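You operate a simulated robot arm through the tools that you are given. There is no shell and no other tool. Be economical: measure what you need, move in short steps, check, and stop when the job is done.

Carry out the task below with a simulated robot arm. There is one attempt and no reset: what you move stays moved.

Task
Turn the shaft inside the clamped tube, then take the tube off.
Fine: pin out, black knob to 3, pin in again; then unclamp and stand the tube on the stage tray. Set down upright: tube two.
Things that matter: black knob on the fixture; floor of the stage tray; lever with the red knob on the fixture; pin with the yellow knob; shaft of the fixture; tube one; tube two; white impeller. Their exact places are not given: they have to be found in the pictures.

The check looks at the end state, three seconds after you hand in, the way a careful person would. Anything else that was tipped, shoved, dropped, spilled or broken makes it a failure.

Robot
A 7-joint arm with a two-finger parallel gripper on a trunk, on a base that drives. Base frame: it is fixed to the floor where the robot stands at the start and does not move with it; the origin is under the middle of the robot, x ahead of it, y to its left, z up; the surface under the hand at the start is at about z = 0.632. Lengths are in m, angles in degrees, forces in N, time in s.
With the tool pointing down near the work surface it reaches from about 0.18 to 0.82 m from the robot's upright axis, wherever it stands. Its first joint turns from -166.0 to 166.0 degrees. Places, roughly: black knob on the fixture [0.5, 0, 0.7]; floor of the stage tray [0.4, -0.6, 0.6]; lever with the red knob on the fixture [0.4, -0.4, 0.7]; pin with the yellow knob [0.6, 0, 0.6]; shaft of the fixture [0.5, -0.2, 0.7]; white impeller (6x6x3 cm) [0.5, -0.2, 0.7]. Payload 3.43 kg.
Tool frame: the origin (TCP) lies between the finger pads and is the grasp point; the fingertips stand 0.034 m ahead of it; z points along the fingers, y is the line along which they close. The gripper opens to 0.128 m. The fingers are 0.024 m wide and 0.012 m thick; the gripper's body (0.048 by 0.13 m) begins 0.096 m behind the TCP.
Orientation is told as [roll, pitch, yaw] about the base's x, y, z axes, in that order, counted from this pose: with the fingers straight down and closing along the base's y, the tool's x points along the base's -x, its y along +y and its z along -z.

Tools
- The arm moves only by the tool apply_moves. Its argument "plan" is text: rows parted by semicolons, each of 7 numbers parted by spaces: the finger opening in m, from 0 to 0.128, then the shift along the base's x, y, z in m, then the turn, a rotation vector about the base's x, y, z in degrees. In form: gripper x y z rx ry rz; .... A call has 1 to 20 rows; each row is the pose to reach, as a shift and turn from the pose commanded when the call began. Rows are played at 5 a second. More than 0.05 m and 8.6 degrees between two rows, or a gripper value outside its range, and nothing of the call is played. A pose out of reach is approached as far as the arm can. The call stops where the force on the tool passes 90 N (or 10 N more than at its start, if that is more) or the arm is blocked; 0.2 s more then pass. The fingers move at their own pace (about 0.153 m/s each) and stop on an object; they squeeze with about 35 N. The grip force told is the motor's: it shows also when the fingers shut on nothing. Time passes only in rows, and 0.2 s behind the last, so rows that repeat a pose let the fingers close. The reply holds the time, the measured pose of the TCP, the force on the tool along the base axes, the opening and the grip force, in the units named above and with some noise, with the torque about the TCP (base axes, N m) and any sound that the robot's microphone picked up.
- Cameras (640 x 400 px; columns grow to the right, rows downward): "scene" is now at [0.1677, -0.0199, 1.5396]; the picture's right is [-0.26, -0.97, -0.00], its down [-0.83, 0.23, -0.50] and it looks along [0.49, -0.13, -0.86] (base axes); focal length 258 px, centre (320, 200). "wrist" rides on the gripper at [0.076, -0.011, -0.16] in the tool frame; the picture's right is [0.15, 0.99, 0.00], its down [-0.88, 0.13, -0.46] and it looks along [-0.45, 0.07, 0.89] (tool axes); focal length 234 px, centre (320, 200).
- grab_frame(camera): a new picture of that camera. No time passes.
- steer(legs): drives the robot by 1 to 6 legs, each [ahead, turn to the left] in m and degrees, along the robot's own axes; the way and the turn of a leg run together, so that a leg with both is an arc; at most 1.5 m and 180 degrees a leg. The arm and the cameras ride along, it lands a little off, and it stops where it bumps. It gives what a move gives.
- turn_head(pan, tilt): turns the head with the scene camera to pan (to the left, within 132 degrees either way) and tilt (down, from -29 to 69), counted from straight ahead of the robot. It gives what a move gives.
- locate(camera, pixels): for up to 12 pixels [column, row] of the newest picture of that camera ("zoom" is the newest enlarged one), the place [x, y, z] in the base frame of the surface seen there, good to about 0.002 m. No time passes.
- zoom(camera, box): a new picture of the part [left, top, right, bottom] of that camera's present view, enlarged. No time passes.
- finish_job(): hands the job in; it is judged then, once.

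Keep the steps short. Do not move on a guess: measure, check each grasp and each placing, and mend mistakes. In all there are 80 turns and 48 pictures (those below and enlarged ones count). Leave the gripper open and the arm clear of the work at the hand-in unless told otherwise, and finish with a single line.

The tools are called after "Call:" as name(argument=value, ...) on one line, values as JSON. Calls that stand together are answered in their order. apply_moves: Moves the arm, as the interface text tells. Its arguments: {"type":"object","properties":{"plan":{"type":"string"}},"required":["plan"]} The other tools are called the same way: steer (legs) drives the base; turn_head (pan, tilt) turns the head that bears the scene camera; grab_frame (camera) takes a picture; locate (camera, pixels) gives the place of the surface under pixels of a picture; zoom (camera, box) takes an enlarged picture of a part of a camera's view; finish_job () hands the job in.

At the start:

```text
t: 0.0
ee_pos: [0.5552, -0.0484, 1.1389]
tool_rot: [0.0, -0.1, 0.1]
wrist_force: [0.9, -0.1, -0.6]
moment: [-0.01, -0.01, 0.01]
width: 0.1281
finger_force: 0.0
robot x, y, heading: [-0.0021, -0.0023, 0.1]
head pan, tilt: [-15.1, 59.8]
```

scene: 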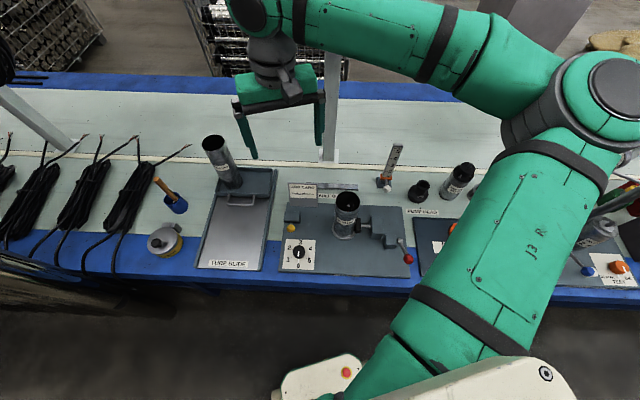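
wrist: 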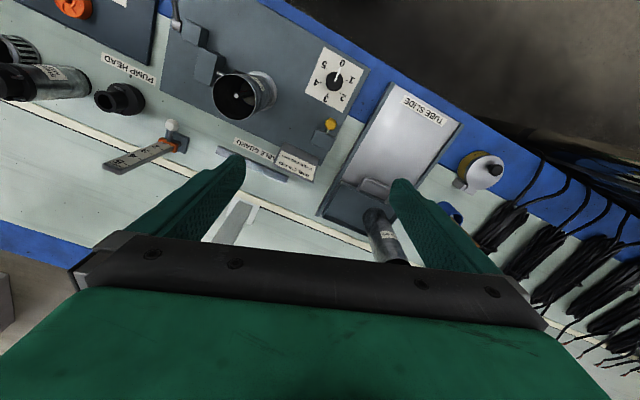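

I see the fixture with tube, dial, yellow pin and red lever around scene (345,230). I'll enlarge it first, and the surroundings.

Call:
zoom(camera="scene", box=[270, 170, 430, 290])

Call:
zoom(camera="wrist", box=[160, 0, 400, 200])

```text
3.33 times, centred on (350, 230) of scene
```

zoom: 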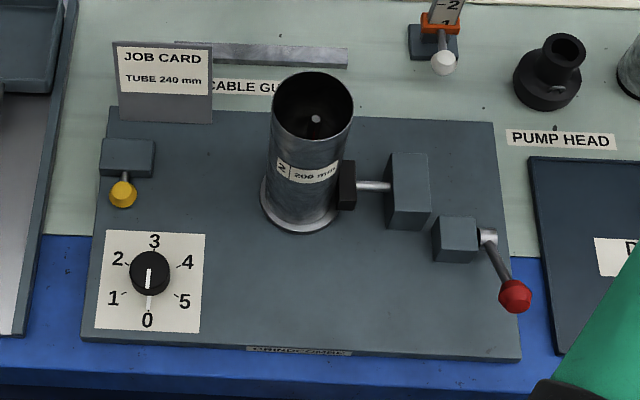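

```text
2.00 times, centred on (280, 100) of wrist
```

zoom: 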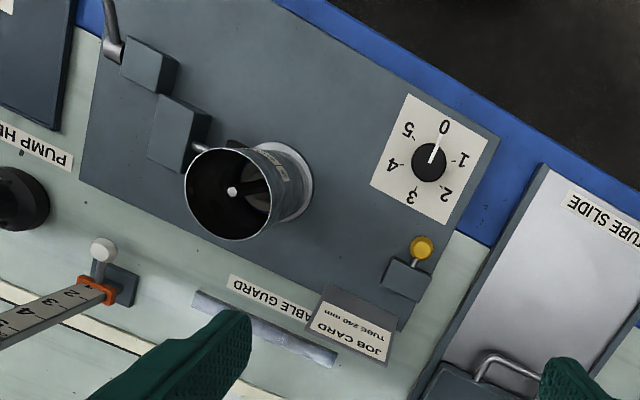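

The clamped tube reads "2 200 mm", dial at 0, pin block at zoom (125,160). I'll measure the points and look right for the tray.

Call:
zoom(camera="scene", box=[280, 190, 360, 280])

Call:
locate(camera="zoom", pixels=[[320, 200], [100, 100], [500, 100]])

Call:
turn_head(pan=-55, tilt=55)

Call:
grab_frame(camera="scene")

```text
4.44 times, centred on (320, 235) of scene
```

zoom: 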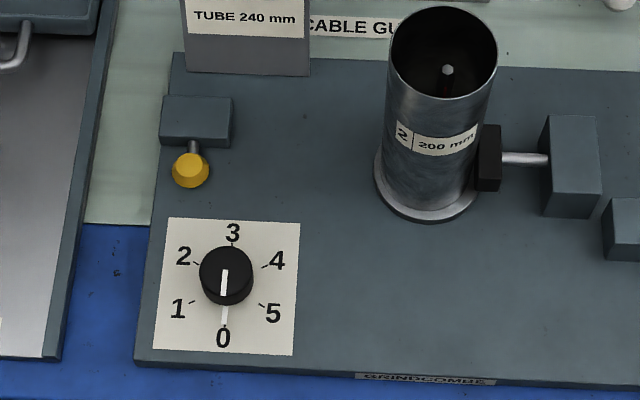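

```text
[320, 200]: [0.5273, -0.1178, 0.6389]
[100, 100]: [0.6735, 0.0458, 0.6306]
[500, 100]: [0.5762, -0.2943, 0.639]
```

```text
t: 1.1
ee_pos: [0.5568, -0.048, 1.138]
tool_rot: [0.0, 0.0, 0.0]
wrist_force: [-1.0, -0.3, 0.5]
moment: [0.03, 0.0, 0.04]
width: 0.1278
finger_force: 0.1
robot x, y, heading: [-0.0014, -0.0009, 0.1]
head pan, tilt: [-55.0, 55.0]
```

```text
42 pictures are left
```

scene: 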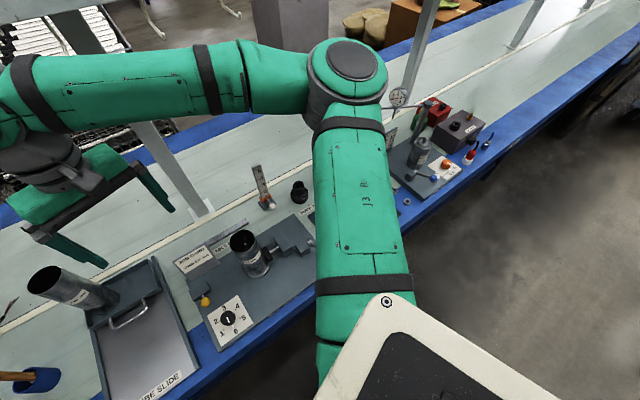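

The arm hides the tray from here. I'll turn back and measure the knob, pin and lever in an enlarged picture.

Call:
turn_head(pan=-15, tilt=60)

Call:
zoom(camera="scene", box=[270, 170, 430, 290])

Call:
locate(camera="zoom", pixels=[[150, 262], [155, 285], [148, 320], [122, 192], [124, 175], [127, 145], [155, 240], [318, 118], [300, 76], [516, 296], [348, 170], [490, 237]])

Call:
zoom(camera="scene", box=[280, 210, 320, 235])

Call:
locate(camera="zoom", pixels=[[190, 260], [190, 300], [190, 220], [190, 170], [100, 150], [280, 150], [190, 100], [165, 280], [225, 280]])

```text
t: 2.1
ee_pos: [0.5556, -0.0484, 1.1391]
tool_rot: [0.0, 0.0, 0.0]
wrist_force: [1.0, -0.5, -0.5]
moment: [0.0, 0.01, 0.02]
width: 0.1281
finger_force: 0.0
robot x, y, heading: [-0.0022, 0.001, -0.0]
head pan, tilt: [-15.0, 60.0]
```

```text
3.33 times, centred on (350, 230) of scene
```

zoom: 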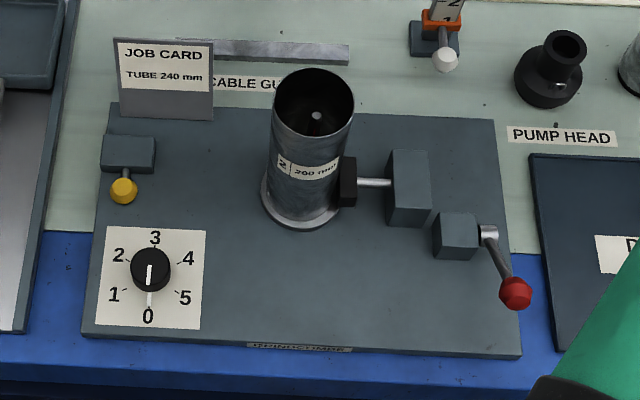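

```text
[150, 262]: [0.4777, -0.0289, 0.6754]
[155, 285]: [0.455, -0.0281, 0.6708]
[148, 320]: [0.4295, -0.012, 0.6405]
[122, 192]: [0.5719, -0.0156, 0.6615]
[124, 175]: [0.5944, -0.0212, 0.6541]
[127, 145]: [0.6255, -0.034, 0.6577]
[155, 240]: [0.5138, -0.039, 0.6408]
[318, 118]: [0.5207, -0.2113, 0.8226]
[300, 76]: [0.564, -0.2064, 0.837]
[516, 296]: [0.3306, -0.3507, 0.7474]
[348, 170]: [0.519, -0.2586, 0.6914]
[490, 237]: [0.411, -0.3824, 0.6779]
```

```text
16.00 times, centred on (300, 222) of scene
```

zoom: 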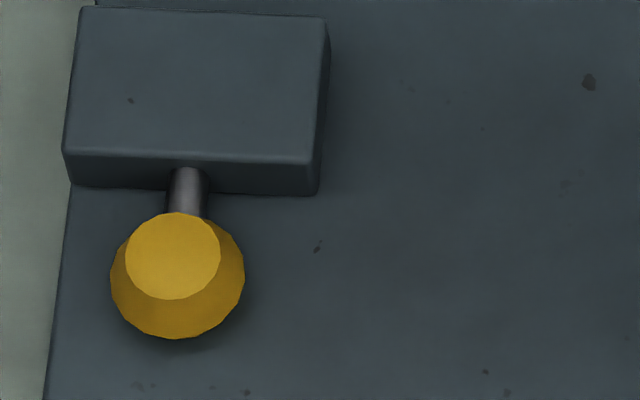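

```text
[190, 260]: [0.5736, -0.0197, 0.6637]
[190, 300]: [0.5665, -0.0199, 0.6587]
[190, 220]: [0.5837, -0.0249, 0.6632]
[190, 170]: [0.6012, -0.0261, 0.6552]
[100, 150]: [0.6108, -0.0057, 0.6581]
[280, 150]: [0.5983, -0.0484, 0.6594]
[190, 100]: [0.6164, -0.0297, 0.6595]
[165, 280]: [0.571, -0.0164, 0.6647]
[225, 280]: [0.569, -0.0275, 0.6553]
```

Fixture is yawed about -16.5°. Pin knob centre ≈ (0.570,-0.019,0.652), pin axis horizontal toward the robot. I'll go above it with fingers down, turned -16.5°.

Call:
apply_moves(plan="0.07 0.002 0.005 -0.048 0 0 -2.8; 0.07 0.005 0.010 -0.096 0 0 -5.5; 0.07 0.007 0.015 -0.144 0 0 -8.2; 0.07 0.010 0.020 -0.192 0 0 -11; 0.07 0.012 0.025 -0.240 0 0 -13.8; 0.07 0.0144 0.0294 -0.287 0 0 -16.5; 0.07 0.0144 0.0294 -0.287 0 0 -16.5")

Call:
grab_frame(camera="wrist")

Call:
grab_frame(camera="scene")

```text
t: 3.7
ee_pos: [0.5703, -0.0197, 0.8506]
tool_rot: [0.0, -0.1, -16.6]
wrist_force: [0.1, 0.5, 0.0]
moment: [-0.02, -0.04, 0.03]
width: 0.0701
finger_force: 0.1
robot x, y, heading: [-0.0002, 0.0009, -0.1]
head pan, tilt: [-15.0, 60.0]
```

```text
39 pictures are left
```

wrist: 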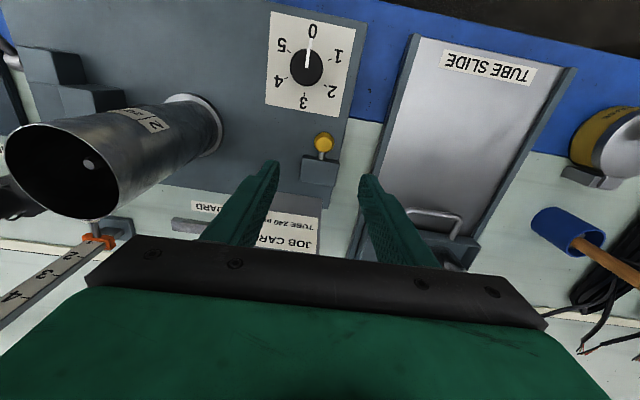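

```text
38 pictures are left
```

scene: 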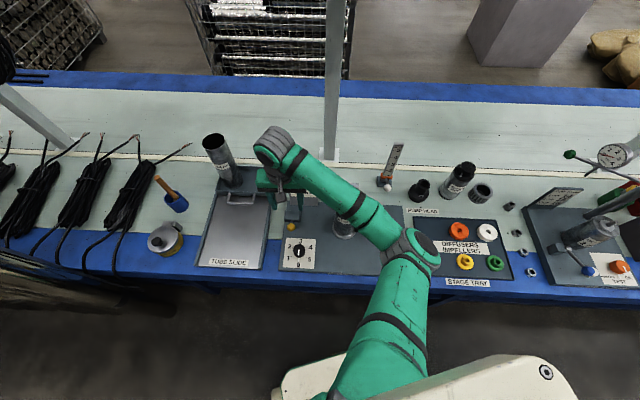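

The tray is visible now at scene (465,245), with rings on it. I'll enlarge it and measure, and check the pin from the wrist.

Call:
zoom(camera="scene", box=[400, 150, 540, 300])

Call:
locate(camera="scene", pixels=[[459, 230], [486, 232], [465, 261], [496, 263], [480, 268], [428, 235], [511, 275], [440, 270], [495, 222], [450, 222], [480, 248], [445, 255]])

Call:
zoom(camera="wrist", box=[280, 120, 360, 170])

Call:
locate(camera="zoom", pixels=[[345, 170], [270, 185], [420, 185], [345, 100], [345, 230], [320, 330], [345, 140]])

```text
2.67 times, centred on (470, 225) of scene
```

zoom: 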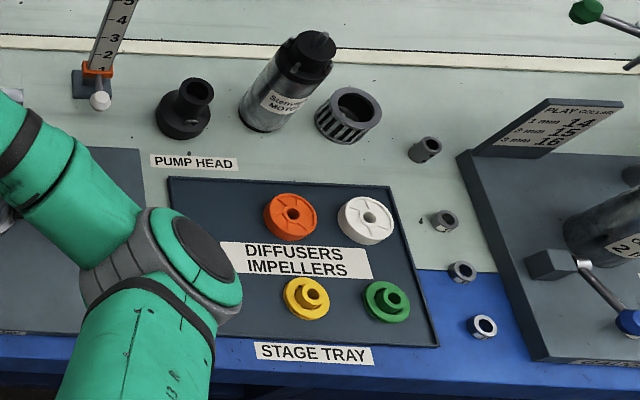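

```text
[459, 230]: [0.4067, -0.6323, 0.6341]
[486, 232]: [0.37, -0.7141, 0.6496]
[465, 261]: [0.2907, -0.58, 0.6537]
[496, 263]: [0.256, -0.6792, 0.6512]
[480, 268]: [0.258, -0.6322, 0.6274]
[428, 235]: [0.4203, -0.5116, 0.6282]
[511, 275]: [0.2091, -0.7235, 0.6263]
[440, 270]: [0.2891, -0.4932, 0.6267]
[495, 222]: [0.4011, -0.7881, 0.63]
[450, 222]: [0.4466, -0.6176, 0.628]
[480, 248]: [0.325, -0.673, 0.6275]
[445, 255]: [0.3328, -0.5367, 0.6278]
```

```text
8.00 times, centred on (320, 145) of wrist
```

zoom: 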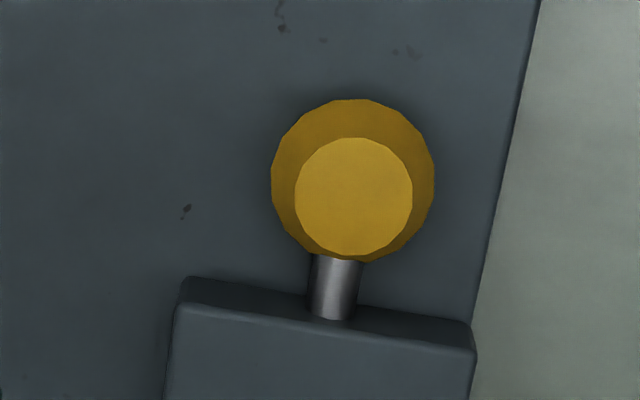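

```text
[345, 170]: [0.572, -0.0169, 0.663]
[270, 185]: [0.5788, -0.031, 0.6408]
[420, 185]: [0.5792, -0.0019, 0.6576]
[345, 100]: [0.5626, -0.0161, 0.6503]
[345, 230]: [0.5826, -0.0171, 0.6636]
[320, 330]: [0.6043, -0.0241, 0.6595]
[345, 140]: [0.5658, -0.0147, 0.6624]
```

Pin knob centre refined to (0.574,-0.0175), widest near z 0.65. Tray floor z 0.627. Now down onto the pin knob, then close.

Call:
apply_moves(plan="0.07 0.0035 0.0015 -0.045 0 0 0; 0.07 0.0035 0.0015 -0.09 0 0 0; 0.07 0.0035 0.0015 -0.13 0 0 0; 0.07 0.0035 0.0015 -0.155 0 0 0; 0.07 0.0035 0.0015 -0.174 0 0 0; 0.07 0.0035 0.0015 -0.174 0 0 0; 0.02 0.0035 0.0015 -0.174 0 0 0; 0.0 0.0035 0.0015 -0.174 0 0 0; 0.0 0.0035 0.0015 -0.174 0 0 0")

Call:
grab_frame(camera="wrist")

```text
t: 5.7
ee_pos: [0.5738, -0.0135, 0.6774]
tool_rot: [0.1, 0.1, -16.3]
wrist_force: [5.3, 17.6, -2.8]
moment: [0.5, -0.32, 0.21]
width: 0.0303
finger_force: 44.2
robot x, y, heading: [-0.0006, -0.0024, 0.3]
head pan, tilt: [-15.0, 60.0]
```

```text
35 pictures are left
```

wrist: 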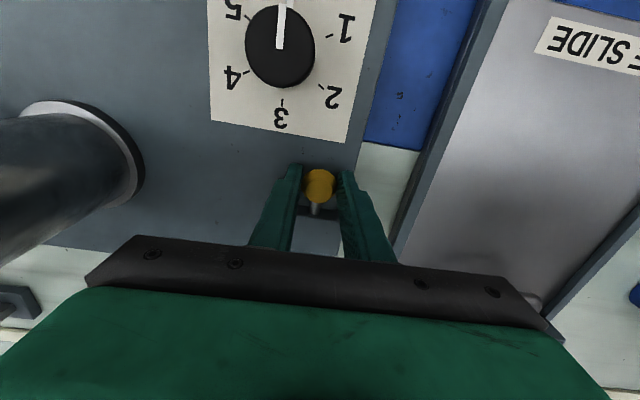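

Knob gripped (0.030 m) with ~18 N sideways preload. I'll shift 3.5 mm to relieve it and pull gently 1.5 cm along the pin axis (-0.958,0.287).

Call:
apply_moves(plan="0 0.001 0.0035 0 0 0 0; 0 -0.0038 0.0049 0 0 0 0; 0 -0.0086 0.0064 0 0 0 0; 0 -0.0134 0.0078 0 0 0 0; 0 -0.0134 0.0078 0 0 0 0")

Call:
zoom(camera="wrist", box=[260, 150, 380, 240])

```text
t: 6.9
ee_pos: [0.5604, -0.0089, 0.6771]
tool_rot: [0.0, 0.0, -16.5]
wrist_force: [-1.0, -1.7, -4.3]
moment: [-0.13, -0.3, -0.02]
width: 0.0305
finger_force: 44.8
robot x, y, heading: [0.0015, 0.0018, -0.1]
head pan, tilt: [-15.0, 60.0]
```

```text
4.44 times, centred on (320, 195) of wrist
```

zoom: 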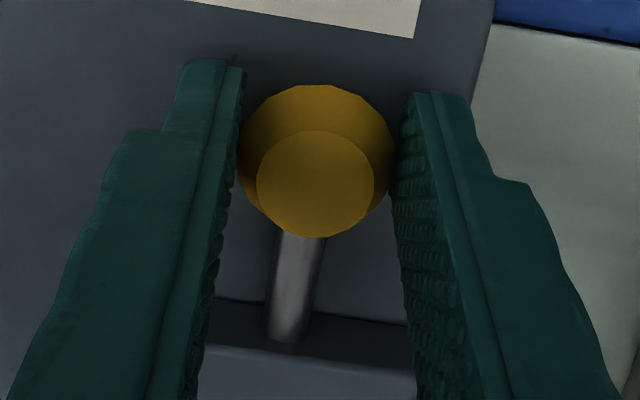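

Pin slides out with hardly any force. I'll pull on in small steps and watch the force for a stop.

Call:
apply_moves(plan="0 -0.0048 0.0014 0 0 0 0; 0 -0.0096 0.0029 0 0 0 0; 0 -0.0096 0.0029 0 0 0 0")

Call:
zoom(camera="wrist", box=[260, 150, 380, 240])

```text
t: 7.7
ee_pos: [0.5543, -0.0073, 0.6789]
tool_rot: [0.0, -0.5, -16.7]
wrist_force: [38.3, 0.3, 5.9]
moment: [0.01, -1.19, 0.1]
width: 0.0305
finger_force: 44.5
robot x, y, heading: [0.0008, 0.001, -0.1]
head pan, tilt: [-15.0, 60.0]
```

```text
4.44 times, centred on (320, 195) of wrist
```

zoom: 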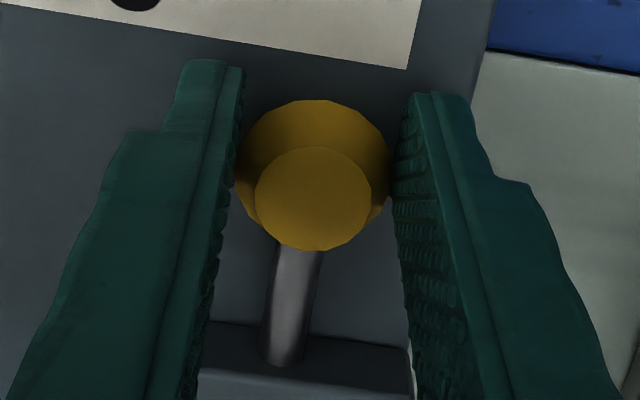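

A stop at about 2 cm out (38 N). I'll ease off, open, and lift straight up, then see if the pin stays out.

Call:
apply_moves(plan="0 0.0036 -0.001 0 0 0 0; 0.06 0.0036 -0.001 0 0 0 0; 0.06 0.0036 -0.001 0 0 0 0; 0.06 0.0036 -0.001 0.03 0 0 0; 0.06 0 0 0.07 0 0 0; 0.06 -0.03 -0.001 0.115 0 0 0; 0.07 -0.07 -0.009 0.13 0 0 0; 0.07 -0.07 -0.009 0.13 0 0 0")

Call:
grab_frame(camera="wrist")

```text
refused: row 6 steps farther than a row can; nothing moved
```

```text
32 pictures are left
```

wrist: 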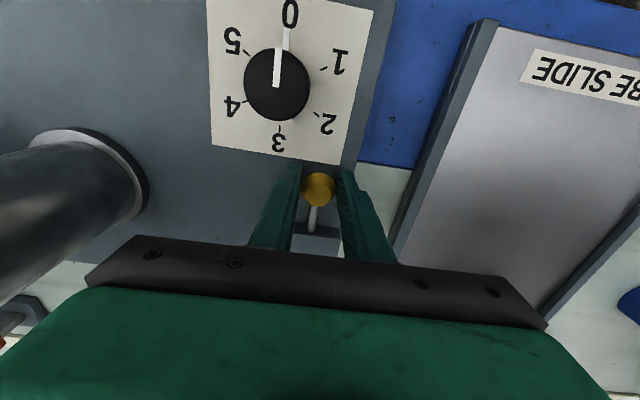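

Row step too big; same plan with smaller rows.

Call:
apply_moves(plan="0 0.0036 -0.001 0 0 0 0; 0.06 0.0036 -0.001 0 0 0 0; 0.06 0.0036 -0.001 0 0 0 0; 0.06 0.0036 -0.001 0.03 0 0 0; 0.06 0 0 0.07 0 0 0; 0.06 -0.02 -0.001 0.105 0 0 0; 0.07 -0.045 -0.005 0.13 0 0 0; 0.07 -0.07 -0.009 0.13 0 0 0; 0.07 -0.07 -0.009 0.13 0 0 0")

Call:
grab_frame(camera="wrist")

Call:
zoom(camera="scene", box=[260, 210, 340, 280])

```text
t: 9.7
ee_pos: [0.4779, -0.0129, 0.8058]
tool_rot: [0.1, -0.1, -16.5]
wrist_force: [0.3, -0.2, -0.8]
moment: [0.02, 0.01, -0.01]
width: 0.0701
finger_force: 0.0
robot x, y, heading: [-0.0002, -0.0004, -0.3]
head pan, tilt: [-15.0, 60.0]
```

```text
31 pictures are left
```

wrist: 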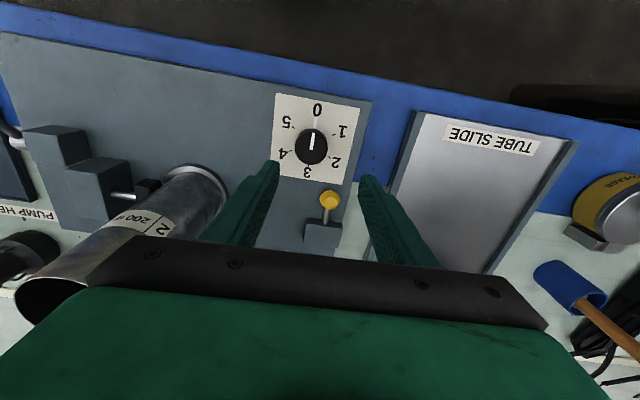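

```text
5.71 times, centred on (300, 245) of scene
```

zoom: 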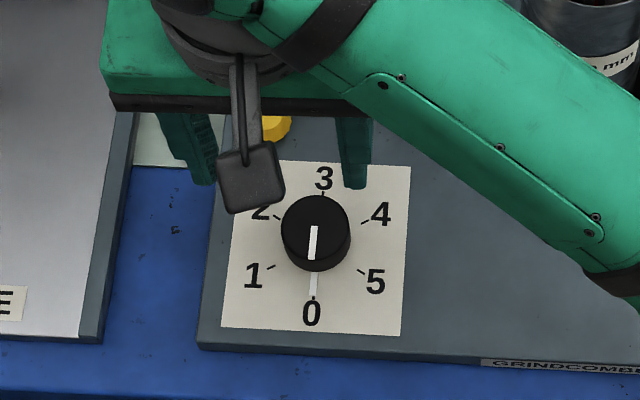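

The pin stays out. Now an exact measure of the black knob from the wrist.

Call:
zoom(camera="wrist", box=[264, 90, 376, 190])

Call:
locate(camera="zoom", pixels=[[280, 220], [200, 220], [355, 220], [280, 150], [280, 280], [280, 180], [310, 70], [245, 320], [440, 170], [90, 250]])

```text
4.00 times, centred on (320, 140) of wrist
```

zoom: 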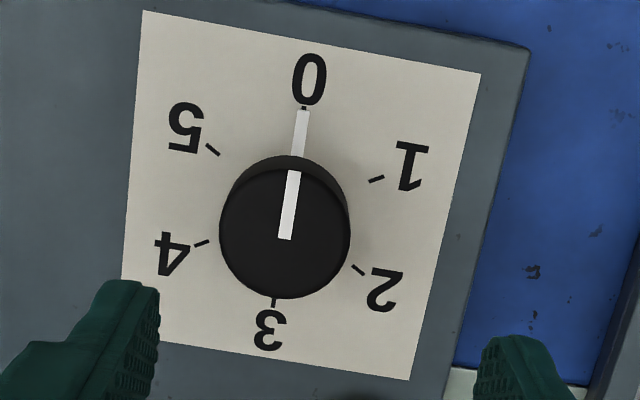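

```text
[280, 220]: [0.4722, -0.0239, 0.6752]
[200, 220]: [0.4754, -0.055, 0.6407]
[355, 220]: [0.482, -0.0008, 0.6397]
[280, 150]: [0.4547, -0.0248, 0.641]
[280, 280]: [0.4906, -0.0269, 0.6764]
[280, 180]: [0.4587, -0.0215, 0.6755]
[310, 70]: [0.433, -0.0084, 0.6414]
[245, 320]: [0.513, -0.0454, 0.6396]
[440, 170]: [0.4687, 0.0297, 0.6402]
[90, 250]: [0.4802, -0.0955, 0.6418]
```

Knob centre ≈ (0.475,-0.024), top z 0.675, Ø ≈0.044. I'll pre-turn +90° above it (so the full -180° clockwise turn 0→1→2→3 goes in one grip), then check before descending.

Call:
apply_moves(plan="0.075 0 0 0 0 0 8.2; 0.075 0 0 0 0 0 16.4; 0.075 0 0 0 0 0 24.6; 0.075 0 0 0 0 0 32.8; 0.075 0 0 0 0 0 41; 0.075 0 0 0 0 0 49.2; 0.075 0 0 0 0 0 57.4; 0.075 0 0 0 0 0 65.6; 0.075 0 0 0 0 0 73.8; 0.075 -0.0031 -0.0113 0 0 0 82; 0.075 -0.0031 -0.0113 -0.04 0 0 90; 0.075 -0.0031 -0.0113 -0.075 0 0 90; 0.075 -0.0031 -0.0113 -0.075 0 0 90")

Call:
grab_frame(camera="wrist")

```text
t: 12.5
ee_pos: [0.477, -0.0267, 0.7339]
tool_rot: [0.0, 0.0, 73.5]
wrist_force: [0.3, 0.3, -0.3]
moment: [0.02, -0.04, 0.02]
width: 0.0749
finger_force: 0.1
robot x, y, heading: [0.0023, -0.0028, 0.3]
head pan, tilt: [-15.0, 60.0]
```

```text
28 pictures are left
```

wrist: 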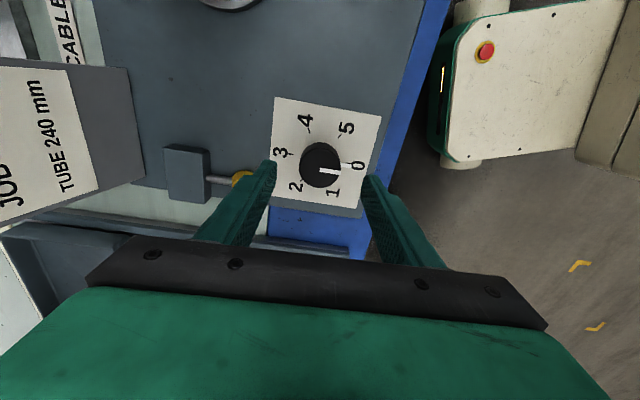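

Left finger passes near the pin knob; I'll narrow to 0.062 and re-measure knob centre from here.

Call:
zoom(camera="wrist", box=[264, 115, 376, 215])

Call:
locate(camera="zoom", pixels=[[310, 140], [310, 170], [310, 200], [260, 190], [290, 190], [340, 190], [370, 190], [310, 230], [475, 203], [70, 145], [240, 190], [380, 215]])

```text
4.00 times, centred on (320, 165) of wrist
```

zoom: 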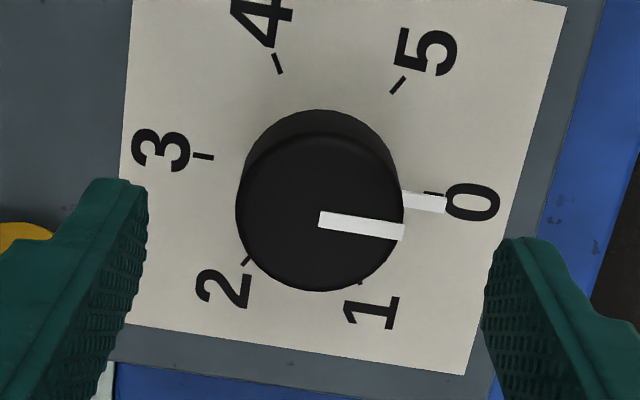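

```text
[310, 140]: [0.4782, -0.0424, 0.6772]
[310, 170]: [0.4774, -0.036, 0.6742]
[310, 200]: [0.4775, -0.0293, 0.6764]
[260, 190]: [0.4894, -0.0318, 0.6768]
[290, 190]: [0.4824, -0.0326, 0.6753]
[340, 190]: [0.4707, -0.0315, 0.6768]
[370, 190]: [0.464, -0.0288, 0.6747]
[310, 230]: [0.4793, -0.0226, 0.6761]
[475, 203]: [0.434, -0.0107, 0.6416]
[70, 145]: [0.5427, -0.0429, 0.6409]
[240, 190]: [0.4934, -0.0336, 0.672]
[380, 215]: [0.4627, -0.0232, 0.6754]
```

Knob centre ≈ (0.4757,-0.0263), right under the TCP. Down 5.1 cm and close.

Call:
apply_moves(plan="0.062 0 0 -0.015 0 0 0; 0.062 0 0 -0.035 0 0 0; 0.062 0 0 -0.051 0 0 0; 0.062 0 0 -0.051 0 0 0; 0.02 0 0 -0.051 0 0 0; 0 0 0 -0.051 0 0 0; 0 0 0 -0.051 0 0 0")

```text
t: 14.1
ee_pos: [0.477, -0.0259, 0.6814]
tool_rot: [0.0, 0.0, 73.5]
wrist_force: [7.5, -1.1, -9.4]
moment: [0.28, -0.45, 0.0]
width: 0.0414
finger_force: 44.8
robot x, y, heading: [0.0013, -0.0006, -0.1]
head pan, tilt: [-15.0, 60.0]
```

Knob gripped at 0.041 m. Turn clockwise by 32° first and check torque.

Call:
apply_moves(plan="0 0 0 0 0 0 -8; 0 0 0 0 0 0 -16; 0 0 0 0 0 0 -24; 0 0 0 0 0 0 -32; 0 0 0 0 0 0 -32")

Call:
zoom(camera="wrist", box=[230, 100, 410, 240])

```text
t: 15.3
ee_pos: [0.4761, -0.0253, 0.6823]
tool_rot: [0.0, 0.1, 41.4]
wrist_force: [-8.3, 2.8, -15.6]
moment: [-0.01, 0.48, 0.01]
width: 0.0413
finger_force: 44.9
robot x, y, heading: [0.0013, 0.0025, 0.1]
head pan, tilt: [-15.0, 60.0]
```

```text
2.86 times, centred on (320, 170) of wrist
```

zoom: 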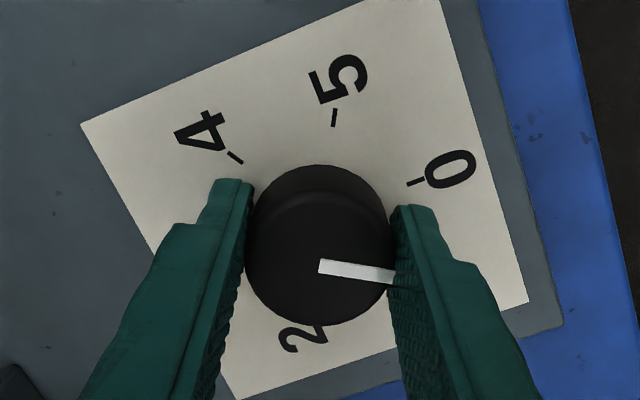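

It turns freely with the hand. Continue to a total of -180°.

Call:
apply_moves(plan="0 0 0 0 0 0 -8; 0 0 0 0 0 0 -16; 0 0 0 0 0 0 -24; 0 0 0 0 0 0 -32; 0 0 0 0 0 0 -40; 0 0 0 0 0 0 -48; 0 0 0 0 0 0 -56; 0 0 0 0 0 0 -64; 0 0 0 0 0 0 -72; 0 0 0 0 0 0 -80; 0 0 0 0 0 0 -88; 0 0 0 0 0 0 -96; 0 0 0 0 0 0 -104; 0 0 0 0 0 0 -112; 0 0 0 0 0 0 -120; 0 0 0 0 0 0 -128; 0 0 0 0 0 0 -136; 0 0 0 0 0 0 -143; 0 0 0 0 0 0 -148; 0 0 0 0 0 0 -148")

Call:
zoom(camera="wrist", box=[230, 100, 410, 240])

```text
t: 19.5
ee_pos: [0.4776, -0.0253, 0.6813]
tool_rot: [0.0, 0.1, -106.5]
wrist_force: [12.3, 30.2, -15.1]
moment: [0.89, -0.27, 0.0]
width: 0.0415
finger_force: 44.4
robot x, y, heading: [0.0014, -0.0014, -0.2]
head pan, tilt: [-15.0, 60.0]
```

```text
2.86 times, centred on (320, 170) of wrist
```

zoom: 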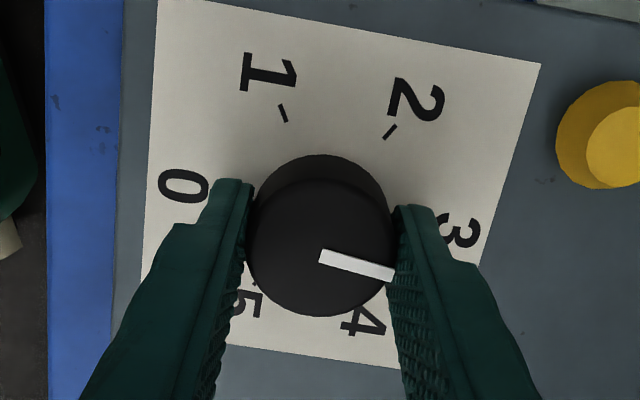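

Pointer is around 3; the finger hides the tick. Open, lift 6 cm and look.

Call:
apply_moves(plan="0.062 0 0 0 0 0 0; 0.062 0 0 0 0 0 0; 0.062 0 0 0.03 0 0 0; 0.062 0 0 0.06 0 0 0; 0.062 0 0 0.06 0 0 0")

Call:
zoom(camera="wrist", box=[264, 115, 376, 215])

```text
t: 20.7
ee_pos: [0.4774, -0.0266, 0.6814]
tool_rot: [-0.1, 0.0, -106.6]
wrist_force: [0.7, 0.3, 1.3]
moment: [0.0, -0.01, 0.03]
width: 0.0619
finger_force: 0.0
out of reach, approached as far as the arm can: row 3, 4, 5
robot x, y, heading: [-0.0014, -0.0027, 0.0]
head pan, tilt: [-15.0, 60.0]
```

```text
4.00 times, centred on (320, 165) of wrist
```

zoom: 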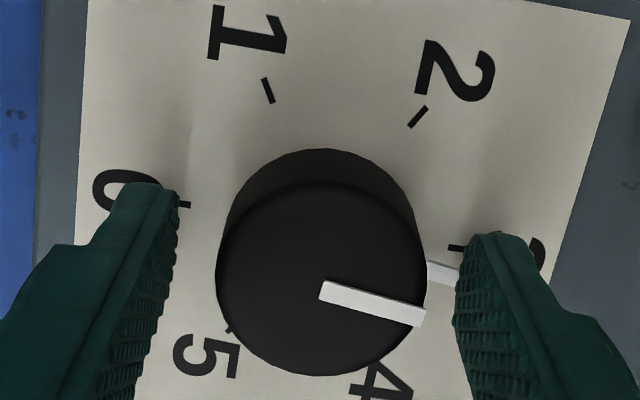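

Lifting isn't reachable at this wrist angle. Fingers are clear of the knob, so I turn the open hand back +80° in place, then lift.

Call:
apply_moves(plan="0.07 0 0 0 0 0 8; 0.07 0 0 0 0 0 16; 0.07 0 0 0.005 0 0 24; 0.07 0 0 0.02 0 0 32; 0.07 0 0 0.03 0 0 40; 0.07 0 0 0.04 0 0 48; 0.07 0 0 0.05 0 0 56; 0.07 0 0 0.07 0 0 64; 0.07 0 0 0.09 0 0 72; 0.07 0 0 0.11 0 0 80; 0.07 0 0 0.12 0 0 88; 0.07 0 0 0.12 0 0 90; 0.07 0 0 0.12 0 0 90")

Call:
zoom(camera="wrist", box=[254, 90, 366, 190])

Call:
locate(camera="zoom", pixels=[[310, 107], [280, 300], [300, 230]])

```text
t: 23.5
ee_pos: [0.4786, -0.0238, 0.8027]
tool_rot: [0.0, 0.0, -16.5]
wrist_force: [-0.4, -0.7, 0.5]
moment: [-0.01, -0.02, 0.0]
width: 0.07
finger_force: 0.0
out of reach, approached as far as the arm can: row 3, 4
robot x, y, heading: [0.001, 0.0029, -0.0]
head pan, tilt: [-15.0, 60.0]
```

```text
4.00 times, centred on (310, 140) of wrist
```

zoom: 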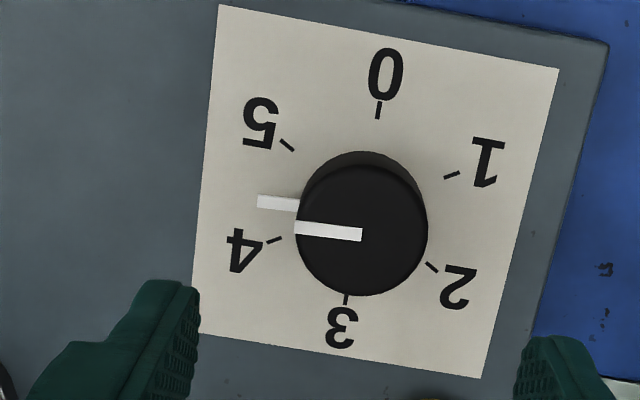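

```text
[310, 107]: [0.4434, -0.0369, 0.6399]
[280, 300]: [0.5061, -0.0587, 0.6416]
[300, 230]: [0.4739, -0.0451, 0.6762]
```

Unexpected: the pointer now stands between 4 and 5 — the knob got dragged while the hand turned back near its wrist limit. I'll measure it before correcting.

Call:
locate(camera="zoom", pixels=[[362, 233], [305, 245], [418, 228], [362, 180], [362, 285], [379, 110], [346, 299], [287, 145], [432, 267], [274, 241], [452, 175], [265, 201]])

```text
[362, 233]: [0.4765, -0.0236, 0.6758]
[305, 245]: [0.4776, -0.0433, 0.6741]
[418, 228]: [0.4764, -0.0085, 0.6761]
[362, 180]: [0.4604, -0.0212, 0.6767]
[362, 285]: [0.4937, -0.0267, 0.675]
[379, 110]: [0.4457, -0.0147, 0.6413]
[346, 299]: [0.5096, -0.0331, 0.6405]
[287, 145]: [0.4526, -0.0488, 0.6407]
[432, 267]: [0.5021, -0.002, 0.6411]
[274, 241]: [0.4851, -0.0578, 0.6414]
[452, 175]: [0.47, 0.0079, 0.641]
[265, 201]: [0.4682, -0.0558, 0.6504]
```

Knob centre (0.4775,-0.0248); pointer at about 4.45, i.e. needs ≈ +87° counter-clockwise to reach 3. Grip at the present yaw (-16.5°) and turn +87° — inside the safe wrist range — then open and lift straight up.

Call:
apply_moves(plan="0.064 -0.0005 0 -0.04 0 0 0; 0.064 -0.0005 0 -0.08 0 0 0; 0.064 -0.0005 0 -0.105 0 0 0; 0.064 -0.0005 0 -0.12 0 0 0; 0.064 -0.0005 0 -0.12 0 0 0; 0.02 -0.0005 0 -0.12 0 0 0; 0 -0.0005 0 -0.12 0 0 0; 0 -0.0005 0 -0.12 0 0 0")

Call:
apply_moves(plan="0 0 0 0 0 0 8; 0 0 0 0 0 0 16; 0 0 0 0 0 0 24; 0 0 0 0 0 0 32; 0 0 0 0 0 0 40; 0 0 0 0 0 0 48; 0 0 0 0 0 0 56; 0 0 0 0 0 0 64; 0 0 0 0 0 0 72; 0 0 0 0 0 0 80; 0 0 0 0 0 0 87; 0 0 0 0 0 0 87")

```text
t: 25.3
ee_pos: [0.4779, -0.0257, 0.6827]
tool_rot: [0.0, 0.0, -16.5]
wrist_force: [1.0, 4.3, -11.3]
moment: [-0.03, -0.55, 0.03]
width: 0.0416
finger_force: 45.0
robot x, y, heading: [0.0006, 0.0016, -0.1]
head pan, tilt: [-15.0, 60.0]
```

```text
t: 27.9
ee_pos: [0.477, -0.0242, 0.6846]
tool_rot: [0.1, -0.1, 70.6]
wrist_force: [8.2, 18.5, -7.3]
moment: [0.79, -0.34, 0.04]
width: 0.0416
finger_force: 45.7
robot x, y, heading: [-0.0013, 0.002, -0.0]
head pan, tilt: [-15.0, 60.0]
```

Turned with no resisting torque. Open, lift straight up, and check the pointer.

Call:
apply_moves(plan="0.064 0 0 0 0 0 0; 0.064 0 0 0 0 0 0; 0.064 0 0 0.04 0 0 0; 0.064 0 0 0.08 0 0 0; 0.064 0 0 0.12 0 0 0; 0.064 0 0 0.12 0 0 0")

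Call:
zoom(camera="wrist", box=[264, 90, 376, 190])

Call:
locate(camera="zoom", pixels=[[150, 180], [180, 180], [200, 200], [300, 230]])

```text
t: 29.3
ee_pos: [0.4795, -0.0248, 0.8029]
tool_rot: [-0.1, 0.0, 70.5]
wrist_force: [-0.3, -0.1, 0.3]
moment: [0.02, -0.01, -0.01]
width: 0.064
finger_force: 0.1
robot x, y, heading: [0.0009, 0.0006, 0.2]
head pan, tilt: [-15.0, 60.0]
```

```text
4.00 times, centred on (320, 140) of wrist
```

zoom: 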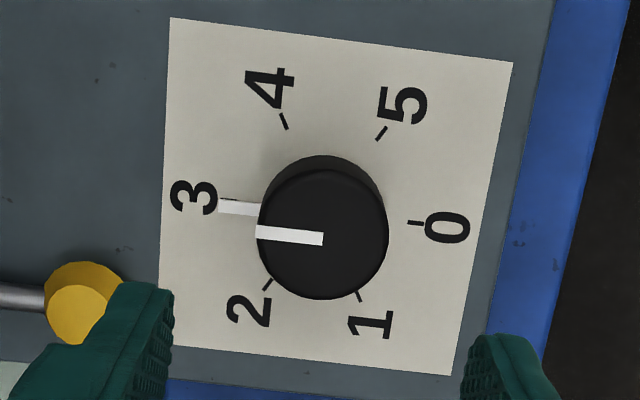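

```text
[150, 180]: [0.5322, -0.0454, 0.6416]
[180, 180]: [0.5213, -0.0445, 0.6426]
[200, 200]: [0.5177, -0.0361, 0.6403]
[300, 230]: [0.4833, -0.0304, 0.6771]
```

Allowing for parallax the pointer sits on the 3 tick within ~1°. Next turn back to yaw -16.5° high up and go over the pin knob.

Call:
apply_moves(plan="0.06 0 0 0.01 0 0 -8; 0.06 0 0 0.01 0 0 -16; 0.06 0 0 0.01 0 0 -24; 0.06 0 0 0.01 0 0 -32; 0.06 0 0 0.01 0 0 -40; 0.06 0.01 0 0.01 0 0 -48; 0.06 0.025 0.003 0.01 0 0 -56; 0.06 0.04 0.006 0.01 0 0 -64; 0.06 0.055 0.009 0.01 0 0 -72; 0.06 0.07 0.012 0.01 0 0 -80; 0.06 0.077 0.014 0.0 0 0 -87; 0.06 0.077 0.014 0 0 0 -87")

Call:
zoom(camera="wrist", box=[240, 60, 400, 200])

Call:
locate(camera="zoom", pixels=[[320, 270], [320, 285], [320, 300], [320, 320], [300, 290], [340, 290]])

```text
t: 31.9
ee_pos: [0.5568, -0.0116, 0.8046]
tool_rot: [-0.1, 0.0, -16.6]
wrist_force: [0.3, 0.3, 0.0]
moment: [0.0, 0.02, 0.0]
width: 0.06
finger_force: 0.1
robot x, y, heading: [0.001, -0.0008, 0.2]
head pan, tilt: [-15.0, 60.0]
```

```text
2.86 times, centred on (320, 130) of wrist
```

zoom: 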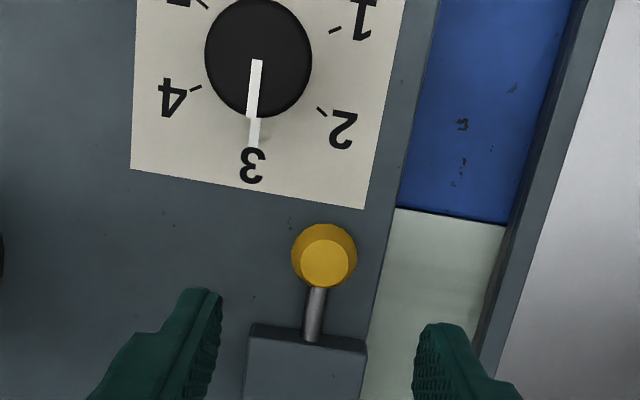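

```text
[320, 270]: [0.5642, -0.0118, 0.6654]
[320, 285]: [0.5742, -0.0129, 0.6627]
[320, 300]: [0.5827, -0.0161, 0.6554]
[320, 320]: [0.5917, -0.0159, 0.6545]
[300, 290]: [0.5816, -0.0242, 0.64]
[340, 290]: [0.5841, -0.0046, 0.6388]
```

Pin knob ≈1.6 cm out, centre ≈ (0.560,-0.0105). Down, close on it, and push in along (+0.958,-0.287) in steps.

Call:
apply_moves(plan="0.06 0.002 0.001 -0.045 0 0 0; 0.06 0.002 0.001 -0.09 0 0 0; 0.06 0.002 0.001 -0.113 0 0 0; 0.06 0.002 0.001 -0.126 0 0 0; 0.06 0.002 0.001 -0.126 0 0 0; 0.02 0.002 0.001 -0.126 0 0 0; 0 0.002 0.001 -0.126 0 0 0; 0 0.002 0.001 -0.126 0 0 0")

Call:
apply_moves(plan="0 0.0048 -0.0014 0 0 0 0; 0 0.0096 -0.0029 0 0 0 0; 0 0.0134 -0.004 0 0 0 0; 0 0.0134 -0.004 0 0 0 0")

```text
t: 33.7
ee_pos: [0.5564, -0.0089, 0.677]
tool_rot: [0.1, 0.0, -16.5]
wrist_force: [10.9, 16.8, -7.3]
moment: [0.4, -0.5, 0.21]
width: 0.0306
finger_force: 45.3
robot x, y, heading: [0.0028, 0.0005, -0.3]
head pan, tilt: [-15.0, 60.0]
```

```text
t: 34.7
ee_pos: [0.5698, -0.0122, 0.6772]
tool_rot: [0.0, 0.0, -16.5]
wrist_force: [8.7, 25.0, -3.4]
moment: [0.79, 0.07, 0.26]
width: 0.0308
finger_force: 45.0
robot x, y, heading: [-0.0012, 0.0027, -0.1]
head pan, tilt: [-15.0, 60.0]
```

Went in 1.4 cm freely. Relieve the sideways preload and push the last bit until it seats.

Call:
apply_moves(plan="0 0.0008 0.003 0 0 0 0; 0 0.0037 0.0021 0 0 0 0; 0 0.0066 0.0013 0 0 0 0; 0 0.0066 0.0013 0 0 0 0")

Call:
zoom(camera="wrist", box=[200, 0, 420, 240])

```text
t: 35.7
ee_pos: [0.5754, -0.013, 0.6771]
tool_rot: [-0.3, 0.2, -16.6]
wrist_force: [-36.5, -0.1, 9.0]
moment: [-0.03, 0.96, -0.09]
width: 0.0304
finger_force: 44.8
robot x, y, heading: [0.0009, -0.0009, -0.1]
head pan, tilt: [-15.0, 60.0]
```

```text
1.67 times, centred on (310, 120) of wrist
```

zoom: 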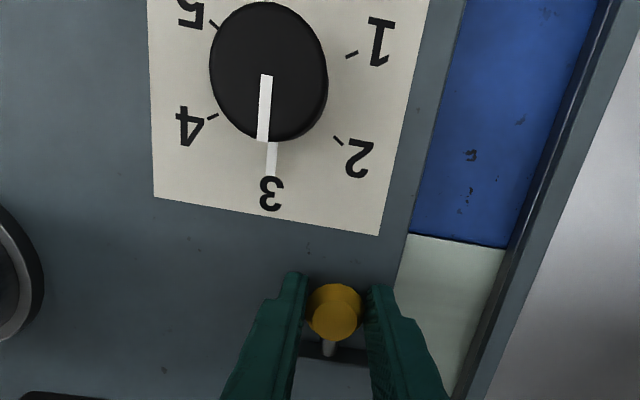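

Pin seated (36 N stop at the original depth, dial still on 3). Release, lift to z≈0.88 and look at the lever side.

Call:
apply_moves(plan="0 -0.003 0.001 0 0 0 0; 0.06 -0.003 0.001 0 0 0 0; 0.06 -0.003 0.001 0 0 0 0; 0.06 -0.003 0.001 0.04 0 0 0; 0.06 -0.003 0.001 0.08 0 0 0; 0.06 -0.003 0.001 0.12 0 0 0; 0.06 -0.033 0.001 0.155 0 0 0; 0.06 -0.063 0.001 0.19 0 0 0; 0.06 -0.093 0.001 0.225 0 0 0; 0.06 -0.12 0.001 0.265 0 0 0; 0.06 -0.15 -0.03 0.28 0 0 0; 0.06 -0.18 -0.06 0.29 0 0 0; 0.06 -0.21 -0.095 0.29 0 0 0; 0.06 -0.21 -0.095 0.29 0 0 0")

Call:
grab_frame(camera="wrist")

Call:
zoom(camera="scene", box=[260, 150, 440, 300])

```text
t: 38.7
ee_pos: [0.3675, -0.1077, 0.9676]
tool_rot: [0.0, 0.0, -16.5]
wrist_force: [-0.7, -0.3, -0.1]
moment: [0.0, -0.01, -0.01]
width: 0.0602
finger_force: 0.0
robot x, y, heading: [-0.0004, 0.0005, -0.1]
head pan, tilt: [-15.0, 60.0]
```

```text
19 pictures are left
```

wrist: 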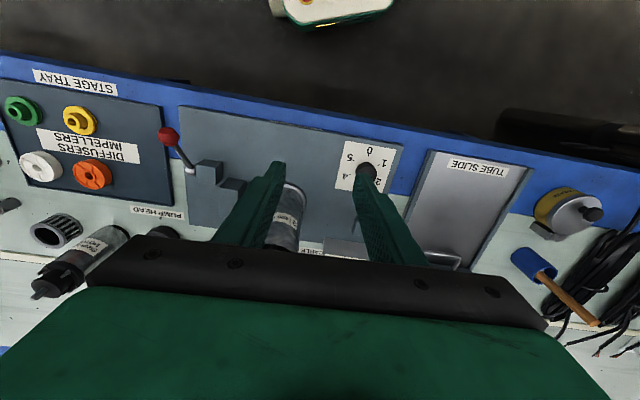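

```text
2.67 times, centred on (350, 225) of scene
```

zoom: 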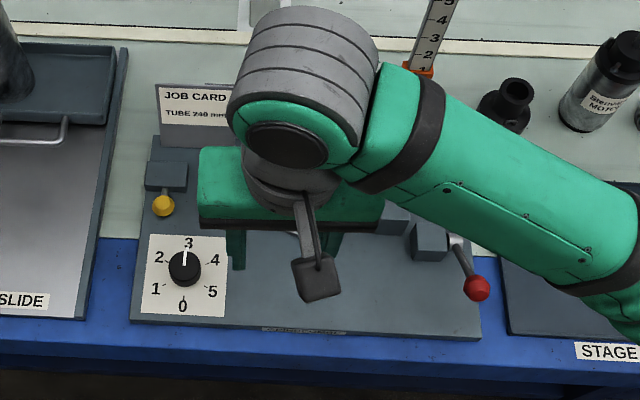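

Now measure the lever closely with one enlarged scene picture (pictures: 19 left).

Call:
zoom(camera="scene", box=[365, 200, 425, 270])

Call:
locate(camera="zoom", pixels=[[395, 320], [405, 345], [380, 290], [350, 240], [330, 200], [310, 165], [320, 160], [290, 170], [250, 150], [210, 130], [395, 295], [375, 310]])

```text
5.71 times, centred on (395, 235) of scene
```

zoom: 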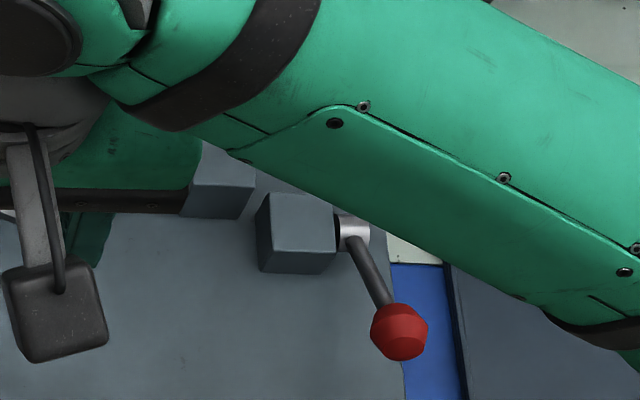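

```text
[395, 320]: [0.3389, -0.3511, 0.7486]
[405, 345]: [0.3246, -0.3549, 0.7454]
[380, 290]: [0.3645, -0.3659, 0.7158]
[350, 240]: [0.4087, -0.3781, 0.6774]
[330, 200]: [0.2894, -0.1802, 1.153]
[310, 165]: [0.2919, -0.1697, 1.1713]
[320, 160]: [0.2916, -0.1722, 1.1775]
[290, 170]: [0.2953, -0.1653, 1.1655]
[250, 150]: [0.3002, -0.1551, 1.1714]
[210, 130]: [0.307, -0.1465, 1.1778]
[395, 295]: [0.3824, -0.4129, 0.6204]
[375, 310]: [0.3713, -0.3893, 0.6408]
```

Lever: pivot ≈ (0.412,-0.382,0.672), red knob centre ≈ (0.335,-0.3585,0.734), rotating in the fixture's x–z plane. Move over the knob, descend, and close along the fixture's y.

Call:
apply_moves(plan="0.07 -0.005 -0.048 0 0 0 0; 0.07 -0.012 -0.096 0 0 0 0; 0.07 -0.018 -0.144 0 0 0 0; 0.07 -0.024 -0.19 -0.01 0 0 0; 0.07 -0.03 -0.225 -0.04 0 0 0; 0.07 -0.0325 -0.25 -0.08 0 0 0; 0.07 -0.0325 -0.251 -0.125 0 0 0; 0.07 -0.0325 -0.251 -0.17 0 0 0; 0.07 -0.0325 -0.251 -0.205 0 0 0; 0.07 -0.0325 -0.251 -0.233 0 0 0; 0.07 -0.0325 -0.251 -0.233 0 0 0; 0.03 -0.0325 -0.251 -0.233 0 0 0; 0.0 -0.0325 -0.251 -0.233 0 0 0; 0.0 -0.0325 -0.251 -0.233 0 0 0")

Call:
grab_frame(camera="wrist")

```text
t: 41.7
ee_pos: [0.3349, -0.3544, 0.7347]
tool_rot: [0.4, 0.1, -16.0]
wrist_force: [2.9, 48.9, 1.5]
moment: [0.0, 0.64, 0.32]
width: 0.0311
finger_force: 45.1
robot x, y, heading: [0.0032, -0.0012, 0.0]
head pan, tilt: [-15.0, 60.0]
```

```text
16 pictures are left
```

wrist: 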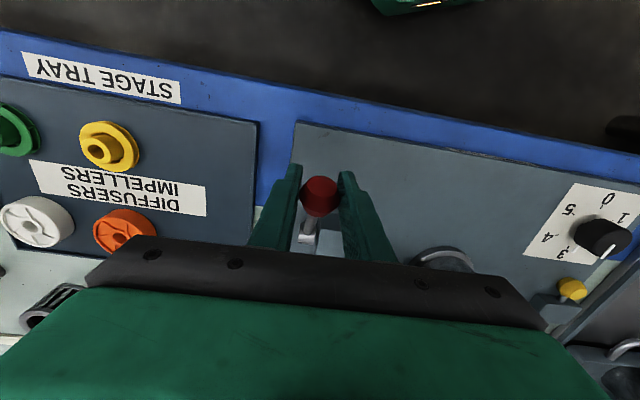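

Red knob held (0.031 m) but ~49 N sideways preload. Relieve by 8 mm toward +y, then try the lever a little upward (≈12° arc) and watch forces.

Call:
apply_moves(plan="0 0.0010 0.0038 0 0 0 0; 0 0.0021 0.0075 0 0 0 0; 0 0.0021 0.0075 0 0 0 0")

Call:
apply_moves(plan="0 0.0035 -0.001 0.0043 0 0 0; 0 0.0071 -0.0021 0.0086 0 0 0; 0 0.0108 -0.0032 0.0122 0 0 0; 0 0.0146 -0.0044 0.0158 0 0 0; 0 0.0146 -0.0044 0.0158 0 0 0")

```text
t: 42.5
ee_pos: [0.336, -0.3546, 0.7352]
tool_rot: [-0.2, -0.3, -16.8]
wrist_force: [11.2, -8.6, -14.0]
moment: [0.06, 0.21, -0.09]
width: 0.031
finger_force: 45.4
robot x, y, heading: [-0.0011, -0.0009, 0.0]
head pan, tilt: [-15.0, 60.0]
```

```text
t: 43.7
ee_pos: [0.3489, -0.3585, 0.7516]
tool_rot: [-0.2, 0.0, -16.8]
wrist_force: [-24.0, -32.2, -2.7]
moment: [0.43, 1.14, -0.13]
width: 0.0307
finger_force: 45.1
robot x, y, heading: [-0.0018, 0.0023, -0.1]
head pan, tilt: [-15.0, 60.0]
```

The lever follows upward. Relieve sideways by 6 mm and continue the arc to vertical.

Call:
apply_moves(plan="0 -0.0015 -0.005 0 0 0 0; 0 0.0055 -0.0071 0.0055 0 0 0; 0 0.0124 -0.0092 0.0102 0 0 0; 0 0.0201 -0.0115 0.0143 0 0 0; 0 0.0278 -0.0138 0.0177 0 0 0; 0 0.0278 -0.0138 0.0177 0 0 0")

Call:
grab_frame(camera="wrist")

```text
t: 45.1
ee_pos: [0.3788, -0.3687, 0.7679]
tool_rot: [0.1, 0.0, -16.4]
wrist_force: [-10.2, 1.3, -4.4]
moment: [0.41, 1.2, 0.08]
width: 0.0309
finger_force: 44.9
robot x, y, heading: [-0.0011, -0.0011, -0.1]
head pan, tilt: [-15.0, 60.0]
```

```text
15 pictures are left
```

wrist: 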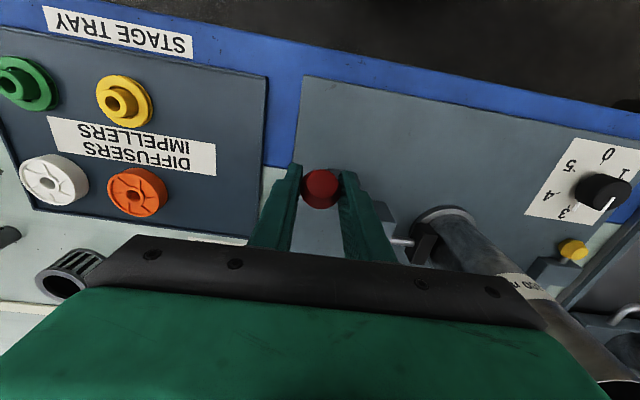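

Continue the arc through vertical to ~110°, checking force.

Call:
apply_moves(plan="0 0.0083 -0.0025 0.0026 0 0 0; 0 0.0164 -0.0049 0.0046 0 0 0; 0 0.0249 -0.0075 0.0056 0 0 0; 0 0.0332 -0.01 0.0061 0 0 0; 0 0.0332 -0.01 0.0061 0 0 0")

Call:
apply_moves(plan="0 0.0085 -0.0025 -0.0003 0 0 0; 0 0.0169 -0.005 -0.0015 0 0 0; 0 0.0251 -0.0075 -0.0035 0 0 0; 0 0.0333 -0.0099 -0.0061 0 0 0; 0 0.0333 -0.0099 -0.0061 0 0 0")

```text
t: 46.3
ee_pos: [0.4119, -0.3787, 0.776]
tool_rot: [0.0, 0.0, -16.5]
wrist_force: [-11.2, 4.1, 8.5]
moment: [0.26, 1.12, 0.03]
width: 0.0311
finger_force: 44.6
robot x, y, heading: [0.0003, -0.0027, -0.1]
head pan, tilt: [-15.0, 60.0]
```

```text
t: 47.5
ee_pos: [0.4446, -0.3904, 0.7702]
tool_rot: [-0.1, 0.0, -16.7]
wrist_force: [-2.2, 1.9, 26.5]
moment: [0.23, 1.04, 0.02]
width: 0.0312
finger_force: 45.1
robot x, y, heading: [-0.0013, 0.0009, -0.0]
head pan, tilt: [-15.0, 60.0]
```

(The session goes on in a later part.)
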